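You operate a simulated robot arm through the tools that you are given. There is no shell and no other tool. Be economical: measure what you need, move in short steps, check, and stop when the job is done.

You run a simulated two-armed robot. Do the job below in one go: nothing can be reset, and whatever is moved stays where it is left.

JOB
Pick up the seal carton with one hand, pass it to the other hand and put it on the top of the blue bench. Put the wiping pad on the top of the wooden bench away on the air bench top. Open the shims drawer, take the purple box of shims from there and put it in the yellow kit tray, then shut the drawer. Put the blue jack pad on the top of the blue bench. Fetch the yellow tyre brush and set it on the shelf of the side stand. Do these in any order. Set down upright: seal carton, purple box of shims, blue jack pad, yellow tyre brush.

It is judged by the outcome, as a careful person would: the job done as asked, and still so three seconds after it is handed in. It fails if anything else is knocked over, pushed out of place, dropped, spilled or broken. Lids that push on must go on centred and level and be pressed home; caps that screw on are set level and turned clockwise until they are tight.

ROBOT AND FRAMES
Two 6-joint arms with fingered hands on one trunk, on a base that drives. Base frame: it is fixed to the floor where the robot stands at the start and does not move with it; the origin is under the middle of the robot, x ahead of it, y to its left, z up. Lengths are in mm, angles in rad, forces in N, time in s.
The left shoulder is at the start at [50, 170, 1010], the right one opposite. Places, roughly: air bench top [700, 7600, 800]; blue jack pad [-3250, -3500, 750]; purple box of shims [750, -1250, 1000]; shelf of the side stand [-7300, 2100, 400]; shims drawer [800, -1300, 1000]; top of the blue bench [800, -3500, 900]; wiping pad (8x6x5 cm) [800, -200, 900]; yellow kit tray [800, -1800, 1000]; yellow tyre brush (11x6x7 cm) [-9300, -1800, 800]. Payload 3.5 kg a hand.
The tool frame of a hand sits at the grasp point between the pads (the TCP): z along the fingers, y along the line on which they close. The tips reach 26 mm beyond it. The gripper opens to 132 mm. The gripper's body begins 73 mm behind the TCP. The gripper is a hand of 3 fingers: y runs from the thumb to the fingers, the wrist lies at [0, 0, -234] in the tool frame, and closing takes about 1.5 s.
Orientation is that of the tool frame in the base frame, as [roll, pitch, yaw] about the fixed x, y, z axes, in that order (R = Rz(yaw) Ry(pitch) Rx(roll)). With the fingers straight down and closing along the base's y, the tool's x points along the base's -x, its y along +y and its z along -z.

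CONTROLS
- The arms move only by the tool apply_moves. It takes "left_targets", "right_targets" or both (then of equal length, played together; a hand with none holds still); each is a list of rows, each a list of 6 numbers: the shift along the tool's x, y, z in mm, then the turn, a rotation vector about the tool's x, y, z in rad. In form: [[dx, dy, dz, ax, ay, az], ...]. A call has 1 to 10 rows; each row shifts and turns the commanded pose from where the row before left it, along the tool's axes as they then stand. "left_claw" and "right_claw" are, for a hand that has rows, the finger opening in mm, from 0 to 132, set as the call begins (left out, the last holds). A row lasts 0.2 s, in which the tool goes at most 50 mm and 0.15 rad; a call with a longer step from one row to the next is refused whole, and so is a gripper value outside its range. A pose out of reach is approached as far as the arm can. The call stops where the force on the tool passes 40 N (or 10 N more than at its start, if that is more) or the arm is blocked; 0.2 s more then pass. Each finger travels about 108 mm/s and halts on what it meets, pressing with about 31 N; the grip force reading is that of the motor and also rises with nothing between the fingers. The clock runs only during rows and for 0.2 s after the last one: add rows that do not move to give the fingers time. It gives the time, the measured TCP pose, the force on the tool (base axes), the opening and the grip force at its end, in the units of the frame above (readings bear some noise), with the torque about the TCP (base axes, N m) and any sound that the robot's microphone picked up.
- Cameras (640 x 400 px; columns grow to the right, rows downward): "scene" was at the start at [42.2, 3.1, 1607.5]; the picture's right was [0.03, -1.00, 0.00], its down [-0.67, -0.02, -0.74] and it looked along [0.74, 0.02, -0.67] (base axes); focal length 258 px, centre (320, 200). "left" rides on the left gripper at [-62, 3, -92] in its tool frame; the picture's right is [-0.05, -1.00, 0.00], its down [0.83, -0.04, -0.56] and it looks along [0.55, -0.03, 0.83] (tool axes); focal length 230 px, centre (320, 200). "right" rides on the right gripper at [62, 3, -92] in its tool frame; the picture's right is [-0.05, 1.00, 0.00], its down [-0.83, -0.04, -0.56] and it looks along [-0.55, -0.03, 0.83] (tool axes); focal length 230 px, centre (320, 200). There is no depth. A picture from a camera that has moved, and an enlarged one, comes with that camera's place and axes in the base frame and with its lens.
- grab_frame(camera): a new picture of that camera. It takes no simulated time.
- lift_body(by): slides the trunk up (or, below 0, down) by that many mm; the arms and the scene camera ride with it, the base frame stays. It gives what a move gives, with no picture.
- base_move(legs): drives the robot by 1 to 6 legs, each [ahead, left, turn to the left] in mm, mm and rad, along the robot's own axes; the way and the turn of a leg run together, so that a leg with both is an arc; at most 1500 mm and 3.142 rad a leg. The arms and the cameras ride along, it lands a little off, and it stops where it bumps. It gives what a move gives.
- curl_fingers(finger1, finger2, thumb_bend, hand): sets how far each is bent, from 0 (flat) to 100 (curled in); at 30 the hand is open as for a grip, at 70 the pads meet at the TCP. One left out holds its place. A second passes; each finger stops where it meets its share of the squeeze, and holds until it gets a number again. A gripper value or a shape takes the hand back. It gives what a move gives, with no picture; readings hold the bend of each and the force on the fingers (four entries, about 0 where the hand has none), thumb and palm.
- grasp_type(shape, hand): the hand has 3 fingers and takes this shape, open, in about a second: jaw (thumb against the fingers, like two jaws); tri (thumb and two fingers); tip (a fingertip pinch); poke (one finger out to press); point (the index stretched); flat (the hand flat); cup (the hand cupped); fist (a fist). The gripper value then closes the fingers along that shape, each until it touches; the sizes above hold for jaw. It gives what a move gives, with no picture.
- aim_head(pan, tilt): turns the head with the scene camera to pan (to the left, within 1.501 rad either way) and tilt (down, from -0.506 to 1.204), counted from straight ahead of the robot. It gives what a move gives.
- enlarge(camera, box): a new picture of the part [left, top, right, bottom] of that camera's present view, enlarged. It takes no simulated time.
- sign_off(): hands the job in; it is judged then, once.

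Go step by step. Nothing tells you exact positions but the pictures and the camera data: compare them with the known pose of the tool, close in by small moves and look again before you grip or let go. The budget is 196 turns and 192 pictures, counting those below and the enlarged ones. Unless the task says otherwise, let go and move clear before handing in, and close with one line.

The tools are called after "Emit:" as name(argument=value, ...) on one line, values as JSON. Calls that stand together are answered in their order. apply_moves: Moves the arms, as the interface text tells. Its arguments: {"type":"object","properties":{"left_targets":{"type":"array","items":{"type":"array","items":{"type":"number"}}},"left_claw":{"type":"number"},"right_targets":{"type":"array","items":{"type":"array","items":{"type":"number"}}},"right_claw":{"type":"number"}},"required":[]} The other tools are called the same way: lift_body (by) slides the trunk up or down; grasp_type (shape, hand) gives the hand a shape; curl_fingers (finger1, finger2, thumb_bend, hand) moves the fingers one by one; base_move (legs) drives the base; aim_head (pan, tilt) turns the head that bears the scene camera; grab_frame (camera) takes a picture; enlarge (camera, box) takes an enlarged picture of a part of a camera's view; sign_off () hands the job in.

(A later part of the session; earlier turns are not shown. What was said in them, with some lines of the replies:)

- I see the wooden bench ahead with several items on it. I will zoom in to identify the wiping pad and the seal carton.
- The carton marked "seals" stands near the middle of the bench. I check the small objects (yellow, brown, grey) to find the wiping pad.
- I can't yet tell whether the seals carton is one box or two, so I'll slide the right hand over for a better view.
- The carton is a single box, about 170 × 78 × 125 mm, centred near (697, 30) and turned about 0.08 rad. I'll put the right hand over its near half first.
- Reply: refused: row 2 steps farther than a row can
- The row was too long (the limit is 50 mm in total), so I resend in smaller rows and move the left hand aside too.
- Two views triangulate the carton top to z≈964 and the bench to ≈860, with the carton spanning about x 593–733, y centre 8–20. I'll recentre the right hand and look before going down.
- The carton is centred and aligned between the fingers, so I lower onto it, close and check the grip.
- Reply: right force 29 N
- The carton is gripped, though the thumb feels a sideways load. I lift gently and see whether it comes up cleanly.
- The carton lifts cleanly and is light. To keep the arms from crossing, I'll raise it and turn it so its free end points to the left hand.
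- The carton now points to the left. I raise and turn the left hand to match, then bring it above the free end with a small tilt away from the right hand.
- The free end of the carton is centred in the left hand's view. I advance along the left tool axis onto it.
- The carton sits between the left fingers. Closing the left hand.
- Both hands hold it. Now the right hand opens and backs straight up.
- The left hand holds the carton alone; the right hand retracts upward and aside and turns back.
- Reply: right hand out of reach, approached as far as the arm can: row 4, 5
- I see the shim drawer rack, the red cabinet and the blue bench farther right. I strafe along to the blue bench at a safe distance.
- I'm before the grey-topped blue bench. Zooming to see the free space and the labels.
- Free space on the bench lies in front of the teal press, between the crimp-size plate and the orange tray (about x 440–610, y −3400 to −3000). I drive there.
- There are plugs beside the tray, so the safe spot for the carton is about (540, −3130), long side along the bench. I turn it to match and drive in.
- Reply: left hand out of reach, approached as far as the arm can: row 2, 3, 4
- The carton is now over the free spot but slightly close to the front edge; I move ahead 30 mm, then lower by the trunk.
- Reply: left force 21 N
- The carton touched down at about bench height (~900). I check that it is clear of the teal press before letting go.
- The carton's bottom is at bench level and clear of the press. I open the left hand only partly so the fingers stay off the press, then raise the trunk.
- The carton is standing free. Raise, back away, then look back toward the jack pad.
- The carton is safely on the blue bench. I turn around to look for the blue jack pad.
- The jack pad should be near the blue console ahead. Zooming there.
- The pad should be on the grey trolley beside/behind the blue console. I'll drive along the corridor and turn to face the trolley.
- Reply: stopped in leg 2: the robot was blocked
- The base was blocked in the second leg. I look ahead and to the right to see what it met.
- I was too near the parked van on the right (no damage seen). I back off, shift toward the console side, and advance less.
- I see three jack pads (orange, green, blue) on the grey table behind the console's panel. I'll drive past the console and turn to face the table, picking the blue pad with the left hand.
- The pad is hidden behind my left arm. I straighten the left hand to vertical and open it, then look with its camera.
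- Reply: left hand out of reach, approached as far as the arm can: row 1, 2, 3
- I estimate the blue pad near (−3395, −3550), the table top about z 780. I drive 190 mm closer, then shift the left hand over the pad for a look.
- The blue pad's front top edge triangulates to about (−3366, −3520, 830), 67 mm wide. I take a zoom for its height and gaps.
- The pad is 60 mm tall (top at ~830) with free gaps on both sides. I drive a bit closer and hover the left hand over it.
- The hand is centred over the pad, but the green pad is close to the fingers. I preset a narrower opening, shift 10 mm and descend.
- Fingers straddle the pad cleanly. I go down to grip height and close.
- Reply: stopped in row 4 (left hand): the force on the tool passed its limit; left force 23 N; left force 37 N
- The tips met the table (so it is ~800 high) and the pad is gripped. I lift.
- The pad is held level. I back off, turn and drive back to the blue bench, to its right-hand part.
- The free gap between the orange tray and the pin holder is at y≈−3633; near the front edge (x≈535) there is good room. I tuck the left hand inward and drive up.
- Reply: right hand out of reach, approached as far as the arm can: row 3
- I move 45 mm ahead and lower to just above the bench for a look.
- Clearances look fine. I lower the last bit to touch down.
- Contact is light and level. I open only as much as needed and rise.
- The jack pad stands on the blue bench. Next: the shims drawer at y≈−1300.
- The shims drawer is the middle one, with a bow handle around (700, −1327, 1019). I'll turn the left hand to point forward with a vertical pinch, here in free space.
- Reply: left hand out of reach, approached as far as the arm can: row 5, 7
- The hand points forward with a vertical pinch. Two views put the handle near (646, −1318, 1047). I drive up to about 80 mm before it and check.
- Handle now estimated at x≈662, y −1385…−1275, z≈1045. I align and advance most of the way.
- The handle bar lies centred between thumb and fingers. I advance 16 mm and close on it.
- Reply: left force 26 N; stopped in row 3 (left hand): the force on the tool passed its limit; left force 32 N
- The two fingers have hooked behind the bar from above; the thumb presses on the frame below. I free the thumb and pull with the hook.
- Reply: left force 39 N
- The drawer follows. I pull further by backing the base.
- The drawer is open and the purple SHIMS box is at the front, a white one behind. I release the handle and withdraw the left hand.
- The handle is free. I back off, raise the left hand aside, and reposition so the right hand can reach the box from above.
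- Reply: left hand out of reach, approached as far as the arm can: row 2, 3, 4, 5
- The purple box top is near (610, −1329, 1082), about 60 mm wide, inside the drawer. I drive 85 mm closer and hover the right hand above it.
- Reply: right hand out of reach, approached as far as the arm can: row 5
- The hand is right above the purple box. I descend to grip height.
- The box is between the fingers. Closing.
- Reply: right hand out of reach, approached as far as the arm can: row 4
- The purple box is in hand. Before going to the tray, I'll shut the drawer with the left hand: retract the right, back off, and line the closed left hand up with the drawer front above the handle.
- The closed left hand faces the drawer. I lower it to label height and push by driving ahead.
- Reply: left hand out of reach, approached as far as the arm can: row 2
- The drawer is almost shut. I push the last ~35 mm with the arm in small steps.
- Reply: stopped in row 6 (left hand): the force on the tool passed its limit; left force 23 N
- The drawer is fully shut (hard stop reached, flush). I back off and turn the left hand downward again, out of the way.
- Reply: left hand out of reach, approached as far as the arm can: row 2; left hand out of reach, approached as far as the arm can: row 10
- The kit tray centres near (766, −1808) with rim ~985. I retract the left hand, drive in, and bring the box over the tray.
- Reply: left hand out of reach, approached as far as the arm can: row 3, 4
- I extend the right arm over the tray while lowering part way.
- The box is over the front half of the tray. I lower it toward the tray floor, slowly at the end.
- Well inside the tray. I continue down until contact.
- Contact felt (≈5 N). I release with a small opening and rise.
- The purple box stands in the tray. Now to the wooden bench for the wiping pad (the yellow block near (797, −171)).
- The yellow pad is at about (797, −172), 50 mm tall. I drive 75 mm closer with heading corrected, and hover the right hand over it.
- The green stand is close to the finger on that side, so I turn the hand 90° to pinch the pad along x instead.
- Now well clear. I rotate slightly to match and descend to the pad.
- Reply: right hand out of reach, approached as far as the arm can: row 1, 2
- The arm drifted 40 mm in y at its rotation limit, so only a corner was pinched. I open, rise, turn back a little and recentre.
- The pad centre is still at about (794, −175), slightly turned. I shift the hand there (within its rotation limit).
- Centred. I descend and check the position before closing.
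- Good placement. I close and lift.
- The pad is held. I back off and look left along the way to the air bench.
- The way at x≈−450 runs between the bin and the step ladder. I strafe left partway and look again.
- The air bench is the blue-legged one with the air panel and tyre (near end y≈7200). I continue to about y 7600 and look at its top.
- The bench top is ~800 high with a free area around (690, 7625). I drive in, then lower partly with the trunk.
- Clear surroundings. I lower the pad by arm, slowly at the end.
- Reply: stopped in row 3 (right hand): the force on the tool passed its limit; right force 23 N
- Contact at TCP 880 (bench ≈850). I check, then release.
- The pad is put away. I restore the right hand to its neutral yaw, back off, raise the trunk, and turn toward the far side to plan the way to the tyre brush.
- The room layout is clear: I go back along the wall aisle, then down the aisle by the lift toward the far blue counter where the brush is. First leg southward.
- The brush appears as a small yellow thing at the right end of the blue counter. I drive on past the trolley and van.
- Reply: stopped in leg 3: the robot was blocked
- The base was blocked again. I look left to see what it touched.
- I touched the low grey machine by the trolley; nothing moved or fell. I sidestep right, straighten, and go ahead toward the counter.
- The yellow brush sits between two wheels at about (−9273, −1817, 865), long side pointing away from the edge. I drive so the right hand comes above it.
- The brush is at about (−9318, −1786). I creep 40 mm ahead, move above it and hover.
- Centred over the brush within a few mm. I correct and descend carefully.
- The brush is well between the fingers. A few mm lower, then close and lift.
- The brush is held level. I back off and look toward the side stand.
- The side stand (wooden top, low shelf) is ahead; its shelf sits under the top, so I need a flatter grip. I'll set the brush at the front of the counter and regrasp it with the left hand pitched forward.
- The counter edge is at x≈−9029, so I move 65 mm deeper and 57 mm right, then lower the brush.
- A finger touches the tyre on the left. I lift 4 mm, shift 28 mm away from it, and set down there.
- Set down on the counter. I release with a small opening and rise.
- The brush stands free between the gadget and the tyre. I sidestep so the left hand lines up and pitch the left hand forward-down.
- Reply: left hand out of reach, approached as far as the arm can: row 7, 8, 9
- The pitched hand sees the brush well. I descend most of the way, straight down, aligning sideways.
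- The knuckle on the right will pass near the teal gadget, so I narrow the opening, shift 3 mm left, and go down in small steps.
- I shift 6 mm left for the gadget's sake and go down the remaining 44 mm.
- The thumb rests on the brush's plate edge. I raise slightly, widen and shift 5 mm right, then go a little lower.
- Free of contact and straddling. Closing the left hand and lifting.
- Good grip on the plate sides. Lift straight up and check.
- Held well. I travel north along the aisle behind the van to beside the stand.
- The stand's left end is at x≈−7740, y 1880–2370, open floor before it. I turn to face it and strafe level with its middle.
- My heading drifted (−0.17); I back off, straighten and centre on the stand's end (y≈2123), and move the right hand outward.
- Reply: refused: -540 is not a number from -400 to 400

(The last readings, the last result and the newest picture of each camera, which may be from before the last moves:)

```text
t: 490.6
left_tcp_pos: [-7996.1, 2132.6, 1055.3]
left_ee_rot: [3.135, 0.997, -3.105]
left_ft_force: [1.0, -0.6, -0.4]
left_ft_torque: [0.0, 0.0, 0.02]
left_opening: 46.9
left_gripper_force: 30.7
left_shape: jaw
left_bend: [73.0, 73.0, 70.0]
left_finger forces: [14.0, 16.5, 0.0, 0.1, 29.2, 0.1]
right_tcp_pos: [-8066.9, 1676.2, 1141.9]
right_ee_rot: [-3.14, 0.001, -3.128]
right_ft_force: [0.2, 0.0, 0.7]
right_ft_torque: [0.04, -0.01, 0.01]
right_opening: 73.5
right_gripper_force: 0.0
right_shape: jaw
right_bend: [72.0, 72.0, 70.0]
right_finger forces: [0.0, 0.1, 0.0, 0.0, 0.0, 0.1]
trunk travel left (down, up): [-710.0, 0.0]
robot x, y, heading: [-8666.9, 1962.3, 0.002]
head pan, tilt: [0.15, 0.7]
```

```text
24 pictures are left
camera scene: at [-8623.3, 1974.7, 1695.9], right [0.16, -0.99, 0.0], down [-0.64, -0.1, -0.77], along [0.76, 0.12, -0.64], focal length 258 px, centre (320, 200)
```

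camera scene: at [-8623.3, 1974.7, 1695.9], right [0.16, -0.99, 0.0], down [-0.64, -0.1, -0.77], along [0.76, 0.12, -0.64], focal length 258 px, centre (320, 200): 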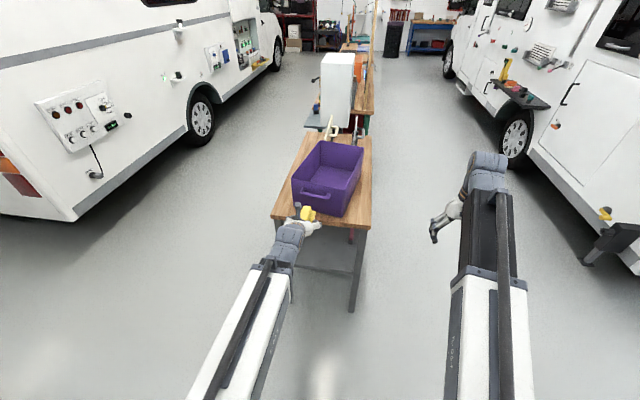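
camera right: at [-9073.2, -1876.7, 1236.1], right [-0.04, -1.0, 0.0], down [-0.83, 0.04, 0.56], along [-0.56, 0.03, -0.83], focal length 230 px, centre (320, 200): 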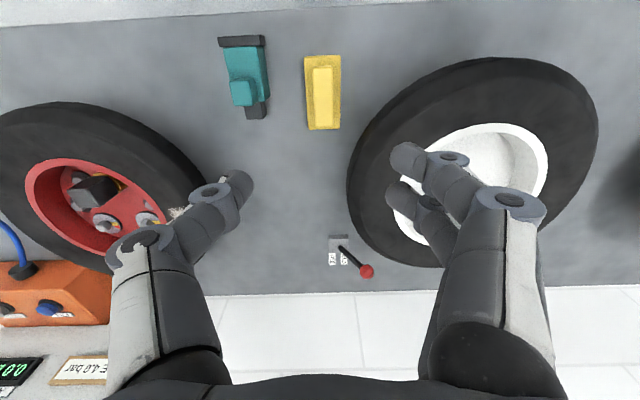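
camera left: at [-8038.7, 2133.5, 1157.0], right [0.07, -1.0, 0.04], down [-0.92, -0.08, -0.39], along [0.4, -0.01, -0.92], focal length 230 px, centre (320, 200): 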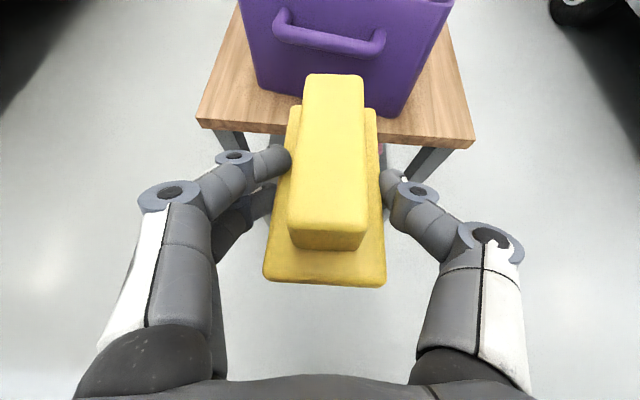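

The brush is steady. I lower the trunk in two steps to shelf level and look under the top.

Emit:
lift_body(by=-400)

Emit:
lift_body(by=-130)

Emit:
grab_frame(camera="left")

Emit:
grab_frame(camera="scene")

```text
t: 494.5
left_tcp_pos: [-7996.6, 2132.2, 655.4]
left_ee_rot: [3.133, 0.995, -3.106]
left_ft_force: [-0.2, -0.4, -0.7]
left_ft_torque: [0.06, 0.0, 0.03]
left_opening: 46.8
left_gripper_force: 31.5
left_shape: jaw
left_bend: [73.0, 73.0, 70.0]
left_finger forces: [13.9, 16.4, 0.0, 0.1, 29.1, 0.0]
right_tcp_pos: [-8067.5, 1677.2, 741.9]
right_ee_rot: [-3.14, 0.002, -3.129]
right_ft_force: [-0.7, -0.2, 0.4]
right_ft_torque: [0.01, 0.01, -0.05]
right_opening: 73.5
right_gripper_force: 0.1
right_shape: jaw
right_bend: [72.0, 72.0, 70.0]
right_finger forces: [0.0, 0.0, 0.0, 0.0, 0.0, 0.1]
trunk travel left (down, up): [-310.0, 400.0]
robot x, y, heading: [-8665.4, 1959.0, 0.005]
head pan, tilt: [0.15, 0.7]
```

```text
t: 496.0
left_tcp_pos: [-7995.4, 2130.6, 524.5]
left_ee_rot: [3.135, 0.996, -3.108]
left_ft_force: [0.1, 1.0, -1.5]
left_ft_torque: [0.02, 0.04, -0.03]
left_opening: 47.0
left_gripper_force: 31.1
left_shape: jaw
left_bend: [73.0, 73.0, 70.0]
left_finger forces: [13.9, 16.4, 0.0, 0.0, 29.3, 0.0]
right_tcp_pos: [-8066.7, 1677.2, 612.8]
right_ee_rot: [-3.139, 0.001, -3.128]
right_ft_force: [0.1, -0.8, -0.6]
right_ft_torque: [0.01, -0.02, -0.01]
right_opening: 73.5
right_gripper_force: 0.0
right_shape: jaw
right_bend: [72.0, 72.0, 70.0]
right_finger forces: [0.0, 0.0, 0.1, 0.0, 0.1, 0.0]
trunk travel left (down, up): [-180.0, 530.0]
robot x, y, heading: [-8661.5, 1957.0, 0.009]
head pan, tilt: [0.15, 0.7]
```

```text
23 pictures are left
camera left: at [-8038.4, 2133.3, 626.9], right [0.07, -1.0, 0.04], down [-0.92, -0.08, -0.39], along [0.4, -0.01, -0.92], focal length 230 px, centre (320, 200)
```

left: 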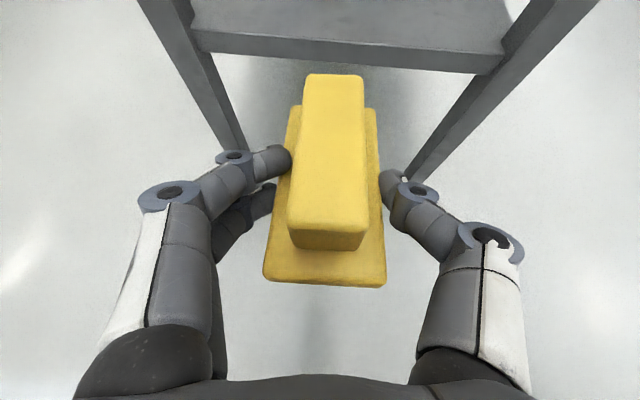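

```text
22 pictures are left
camera scene: at [-8623.0, 1974.5, 1165.9], right [0.16, -0.99, 0.0], down [-0.64, -0.1, -0.76], along [0.76, 0.12, -0.64], focal length 258 px, centre (320, 200)
```

scene: 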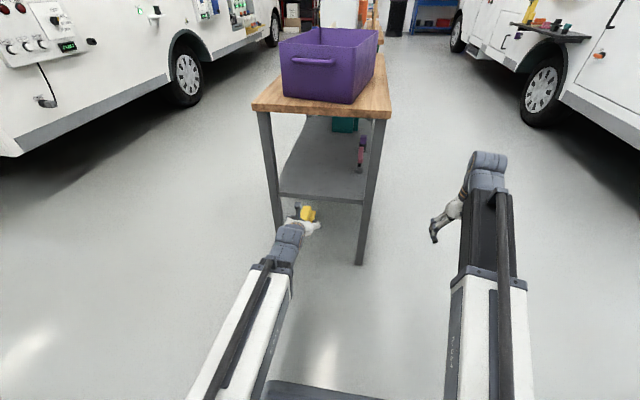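

Clear view: shelf top at z≈455, left part free, legs at y≈1925 and 2289. The brush bottom is ~486, so I drive straight in under the top.

Emit:
base_move(legs=[[0, -20, -0.008], [250, 0, 0]])

Emit:
grab_frame(camera="left")

Emit:
grab_frame(camera="scene")

```text
t: 498.3
left_tcp_pos: [-7743.4, 2110.1, 524.4]
left_ee_rot: [3.135, 0.995, -3.108]
left_ft_force: [1.0, 0.0, -1.0]
left_ft_torque: [0.02, 0.01, 0.02]
left_opening: 47.0
left_gripper_force: 30.9
left_shape: jaw
left_bend: [73.0, 73.0, 70.0]
left_finger forces: [13.9, 16.4, 0.0, 0.0, 29.3, 0.1]
right_tcp_pos: [-7816.7, 1654.8, 612.3]
right_ee_rot: [-3.14, 0.002, -3.133]
right_ft_force: [0.4, -0.3, -0.2]
right_ft_torque: [-0.02, 0.04, 0.01]
right_opening: 73.5
right_gripper_force: 0.1
right_shape: jaw
right_bend: [72.0, 72.0, 70.0]
right_finger forces: [0.0, 0.0, 0.0, 0.0, 0.0, 0.1]
trunk travel left (down, up): [-180.0, 530.0]
robot x, y, heading: [-8416.6, 1941.0, 0.001]
head pan, tilt: [0.15, 0.7]
```

```text
21 pictures are left
camera left: at [-7786.5, 2112.0, 626.9], right [0.07, -1.0, 0.04], down [-0.92, -0.08, -0.39], along [0.4, -0.01, -0.92], focal length 230 px, centre (320, 200)
```

left: 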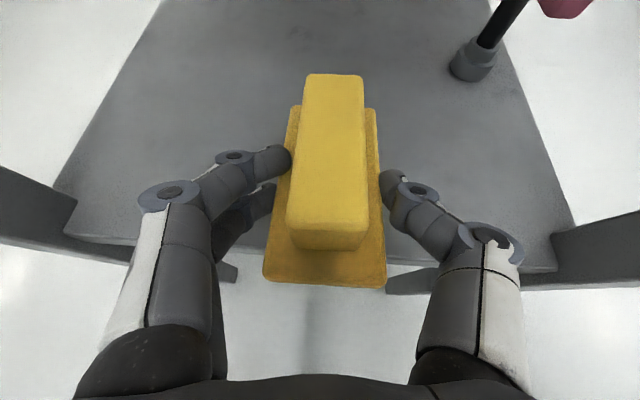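

```text
20 pictures are left
camera scene: at [-8371.5, 1954.8, 1165.9], right [0.15, -0.99, 0.0], down [-0.64, -0.1, -0.76], along [0.76, 0.12, -0.64], focal length 258 px, centre (320, 200)
```

scene: 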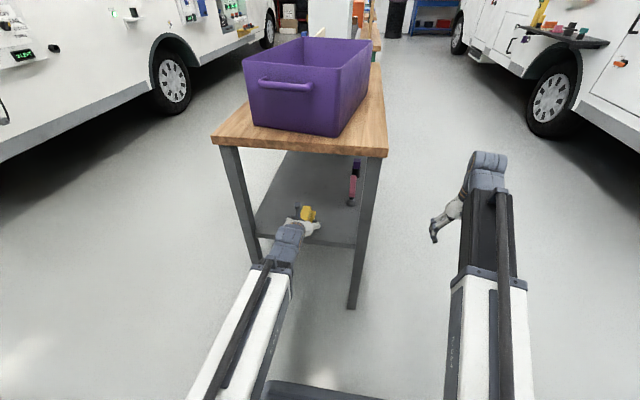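

All clear. I advance 70 mm more and check again before lowering.

Emit:
base_move(legs=[[75, 0, 0]])

Emit:
lift_body(by=-15)

Emit:
grab_frame(camera="left")

```text
t: 499.3
left_tcp_pos: [-7668.2, 2109.3, 524.1]
left_ee_rot: [3.135, 0.994, -3.11]
left_ft_force: [0.1, -0.2, -1.4]
left_ft_torque: [-0.01, 0.01, 0.0]
left_opening: 47.0
left_gripper_force: 30.5
left_shape: jaw
left_bend: [73.0, 73.0, 70.0]
left_finger forces: [13.9, 16.3, 0.0, 0.0, 29.2, 0.0]
right_tcp_pos: [-7743.6, 1655.6, 611.2]
right_ee_rot: [-3.139, 0.002, -3.134]
right_ft_force: [-0.1, -0.3, -1.1]
right_ft_torque: [-0.01, 0.03, 0.02]
right_opening: 73.6
right_gripper_force: 0.1
right_shape: jaw
right_bend: [72.0, 72.0, 70.0]
right_finger forces: [0.0, 0.0, 0.1, 0.1, 0.0, 0.0]
trunk travel left (down, up): [-180.0, 530.0]
robot x, y, heading: [-8338.4, 1941.5, 0.003]
head pan, tilt: [0.15, 0.7]
```

```text
t: 499.9
left_tcp_pos: [-7668.2, 2109.7, 508.8]
left_ee_rot: [3.135, 0.992, -3.111]
left_ft_force: [-0.5, -0.4, -1.2]
left_ft_torque: [0.0, 0.0, 0.0]
left_opening: 47.0
left_gripper_force: 31.4
left_shape: jaw
left_bend: [73.0, 73.0, 70.0]
left_finger forces: [13.9, 16.4, 0.0, 0.0, 29.2, 0.1]
right_tcp_pos: [-7741.5, 1656.5, 596.8]
right_ee_rot: [-3.14, 0.002, -3.133]
right_ft_force: [0.5, 0.0, 0.2]
right_ft_torque: [0.0, -0.01, 0.01]
right_opening: 73.3
right_gripper_force: 0.0
right_shape: jaw
right_bend: [72.0, 72.0, 70.0]
right_finger forces: [0.0, 0.0, 0.0, 0.0, 0.0, 0.0]
trunk travel left (down, up): [-165.0, 545.0]
robot x, y, heading: [-8340.9, 1941.3, 0.004]
head pan, tilt: [0.15, 0.7]
```

```text
19 pictures are left
camera left: at [-7711.8, 2111.7, 611.7], right [0.07, -1.0, 0.04], down [-0.92, -0.08, -0.39], along [0.4, -0.01, -0.92], focal length 230 px, centre (320, 200)
```

left: 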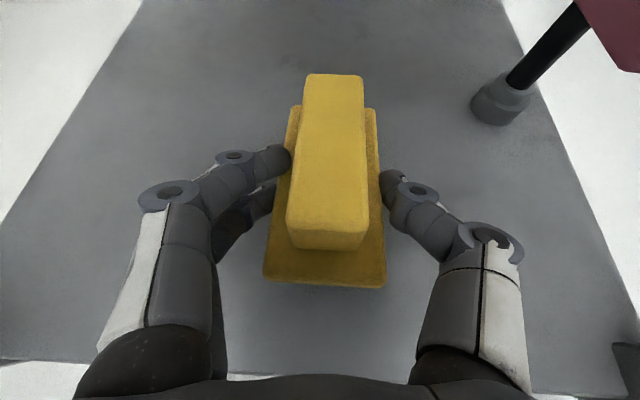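

The brush is entirely over the shelf. I lower in small vertical steps until it touches.

Emit:
apply_moves(left_targets=[[4.2, 0, 2.7, 0, 0, 0], [4.2, 0, 2.7, 0, 0, 0], [4.2, 0, 2.7, 0, 0, 0], [3.4, 0, 2.2, 0, 0, 0]])

Emit:
apply_moves(left_targets=[[3.4, 0, 2.2, 0, 0, 0], [3.4, 0, 2.2, 0, 0, 0], [3.4, 0, 2.2, 0, 0, 0], [0, 0, 0, 0, 0, 0]])

```text
t: 500.9
left_tcp_pos: [-7669.9, 2109.7, 489.8]
left_ee_rot: [3.135, 0.995, -3.11]
left_ft_force: [-1.5, 0.5, 0.7]
left_ft_torque: [0.03, -0.07, 0.04]
left_opening: 46.6
left_gripper_force: 30.5
left_shape: jaw
left_bend: [74.0, 73.0, 70.0]
left_finger forces: [14.8, 15.8, 0.0, 0.0, 28.5, 0.0]
right_tcp_pos: [-7743.5, 1655.4, 596.6]
right_ee_rot: [-3.14, 0.001, -3.132]
right_ft_force: [0.1, -0.9, 0.9]
right_ft_torque: [0.02, 0.02, 0.02]
right_opening: 73.4
right_gripper_force: 0.1
right_shape: jaw
right_bend: [72.0, 72.0, 70.0]
right_finger forces: [0.1, 0.0, 0.1, 0.0, 0.0, 0.0]
trunk travel left (down, up): [-165.0, 545.0]
robot x, y, heading: [-8340.5, 1943.4, 0.004]
head pan, tilt: [0.15, 0.7]
```

```text
t: 501.8
left_tcp_pos: [-7666.0, 2109.6, 487.4]
left_ee_rot: [3.132, 1.017, -3.117]
left_ft_force: [-1.6, -0.6, 16.8]
left_ft_torque: [0.33, -0.31, 0.01]
left_opening: 47.4
left_gripper_force: 31.0
left_shape: jaw
left_bend: [74.0, 73.0, 70.0]
left_finger forces: [27.4, 16.3, 0.0, 0.0, 30.6, 0.0]
right_tcp_pos: [-7743.0, 1654.9, 597.4]
right_ee_rot: [-3.14, 0.003, -3.134]
right_ft_force: [-0.3, -0.3, 0.6]
right_ft_torque: [0.01, 0.0, -0.03]
right_opening: 73.7
right_gripper_force: 0.0
right_shape: jaw
right_bend: [72.0, 72.0, 70.0]
right_finger forces: [0.0, 0.0, 0.1, 0.0, 0.1, 0.0]
trunk travel left (down, up): [-165.0, 545.0]
robot x, y, heading: [-8342.3, 1939.3, 0.002]
head pan, tilt: [0.15, 0.7]
stopped in row 4 (left hand): the force on the tool passed its limit (the readings are from after the stop); the commanded pose is now the measured one
```

Firm contact at shelf height (≈450). I open the left hand modestly and check.

Emit:
apply_moves(left_targets=[[0, 0, 0, 0, 0, 0], [0, 0, 0, 0, 0, 0], [0, 0, 0, 0, 0, 0], [0, 0, 0, 0, 0, 0]], left_claw=82)

Emit:
grab_frame(camera="left")

```text
t: 502.8
left_tcp_pos: [-7667.9, 2109.4, 485.2]
left_ee_rot: [3.133, 1.008, -3.113]
left_ft_force: [-0.3, 0.8, 0.1]
left_ft_torque: [0.0, 0.01, 0.02]
left_opening: 81.8
left_gripper_force: 0.0
left_shape: jaw
left_bend: [71.0, 71.0, 69.0]
left_finger forces: [0.1, 0.1, 0.0, 0.1, 0.1, 0.0]
right_tcp_pos: [-7742.0, 1655.6, 597.4]
right_ee_rot: [-3.139, 0.0, -3.134]
right_ft_force: [-0.4, -0.2, 0.3]
right_ft_torque: [0.04, 0.03, -0.03]
right_opening: 74.0
right_gripper_force: 0.1
right_shape: jaw
right_bend: [72.0, 72.0, 70.0]
right_finger forces: [0.1, 0.0, 0.0, 0.0, 0.0, 0.1]
trunk travel left (down, up): [-165.0, 545.0]
robot x, y, heading: [-8341.3, 1944.7, 0.006]
head pan, tilt: [0.15, 0.7]
```

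```text
18 pictures are left
camera left: at [-7711.7, 2111.9, 585.5], right [0.06, -1.0, 0.04], down [-0.91, -0.07, -0.41], along [0.41, -0.01, -0.91], focal length 230 px, centre (320, 200)
```

left: 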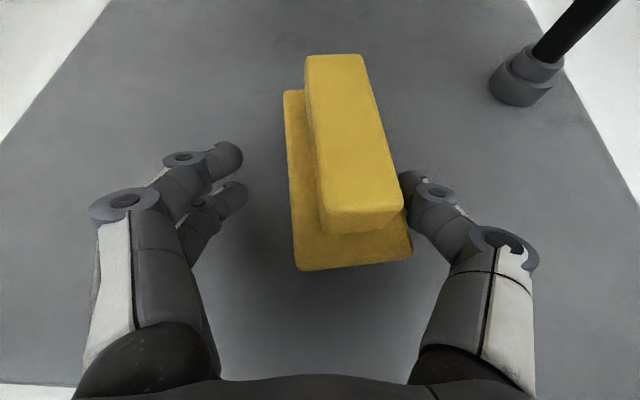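

The brush stands on the shelf, turned slightly toward the thumb. I open wider so the hand can back out without dragging it.

Emit:
apply_moves(left_targets=[[-3, -8, -2, 0, 0, 0], [0, 0, 0, 0, 0, 0], [0, 0, 0, 0, 0, 0], [0, 0, 0, 0, 0, 0]], left_claw=118)

Emit:
grab_frame(camera="left")

```text
t: 503.8
left_tcp_pos: [-7668.0, 2101.4, 487.3]
left_ee_rot: [3.134, 1.01, -3.114]
left_ft_force: [0.0, -0.2, 0.8]
left_ft_torque: [-0.01, -0.01, -0.01]
left_opening: 117.6
left_gripper_force: 0.0
left_shape: jaw
left_bend: [49.0, 49.0, 45.0]
left_finger forces: [0.0, 0.0, 0.1, 0.1, 0.0, 0.0]
right_tcp_pos: [-7742.7, 1654.3, 596.5]
right_ee_rot: [-3.14, 0.002, -3.135]
right_ft_force: [-0.5, 0.8, 0.0]
right_ft_torque: [-0.04, -0.01, 0.01]
right_opening: 73.4
right_gripper_force: 0.0
right_shape: jaw
right_bend: [72.0, 72.0, 70.0]
right_finger forces: [0.0, 0.0, 0.0, 0.0, 0.0, 0.1]
trunk travel left (down, up): [-165.0, 545.0]
robot x, y, heading: [-8338.0, 1940.5, 0.003]
head pan, tilt: [0.15, 0.7]
```

```text
17 pictures are left
camera left: at [-7711.7, 2103.8, 589.4], right [0.06, -1.0, 0.04], down [-0.91, -0.07, -0.41], along [0.41, -0.01, -0.91], focal length 230 px, centre (320, 200)
```

left: 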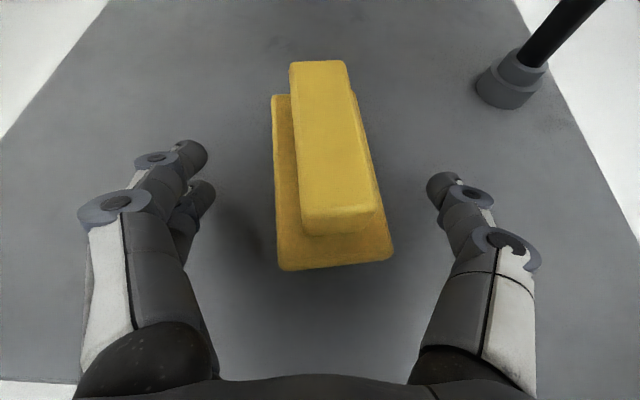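

Plenty of room on both sides. I back straight out and look at the result.

Emit:
base_move(legs=[[-400, 0, 0]])

Emit:
grab_frame(camera="scene")

Emit:
enlarge(camera="scene", box=[250, 80, 410, 220])

```text
t: 506.2
left_tcp_pos: [-8066.8, 2104.1, 486.7]
left_ee_rot: [3.133, 1.01, -3.108]
left_ft_force: [0.6, 0.1, -0.4]
left_ft_torque: [-0.01, 0.0, 0.0]
left_opening: 117.7
left_gripper_force: 0.1
left_shape: jaw
left_bend: [49.0, 49.0, 45.0]
left_finger forces: [0.0, 0.0, 0.0, 0.1, 0.0, 0.0]
right_tcp_pos: [-8138.0, 1658.5, 597.7]
right_ee_rot: [-3.14, 0.002, -3.127]
right_ft_force: [-0.2, 0.0, -0.1]
right_ft_torque: [-0.02, 0.02, 0.0]
right_opening: 73.3
right_gripper_force: 0.1
right_shape: jaw
right_bend: [72.0, 72.0, 70.0]
right_finger forces: [0.0, 0.0, 0.1, 0.1, 0.1, 0.1]
trunk travel left (down, up): [-165.0, 545.0]
robot x, y, heading: [-8736.7, 1939.6, 0.016]
head pan, tilt: [0.15, 0.7]
```

```text
16 pictures are left
camera scene: at [-8694.5, 1952.3, 1150.9], right [0.16, -0.99, 0.0], down [-0.64, -0.1, -0.76], along [0.75, 0.12, -0.64], focal length 258 px, centre (320, 200)
```

scene: 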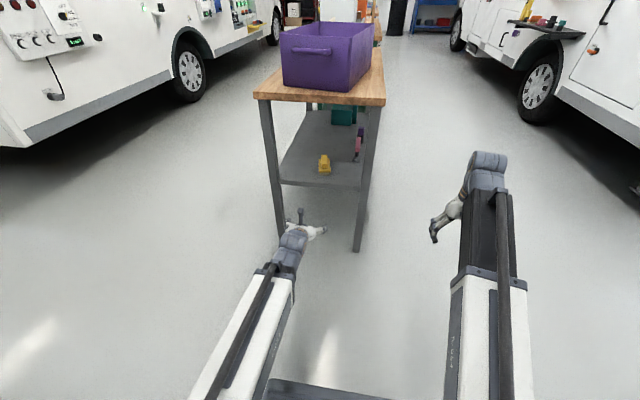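

```text
2.86 times, centred on (330, 150) of scene
camera zoom: at [-8694.5, 1952.3, 1150.9], right [0.16, -0.99, 0.0], down [-0.64, -0.1, -0.76], along [0.75, 0.12, -0.64], focal length 737 px, centre (291, 343)
```

zoom: 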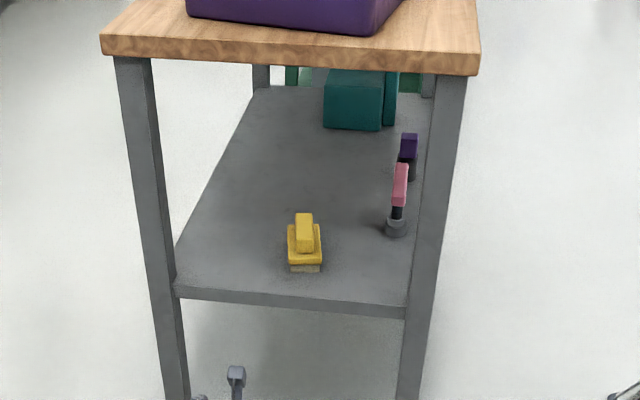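

The brush stands upright on the side-stand shelf and both hands are clear and empty. The carton and blue jack pad are on the blue bench, the purple shims are in the kit tray with the drawer shut, and the wiping pad is on the air bench, so I hand the job in.

Emit:
sign_off()

```text
The job is handed in.
```

All five tasks are done and the job is handed in. In transit the base stopped against the parked van and the low grey machine, and a finger pressed the white-rimmed tyre; I saw nothing knocked over or shifted.
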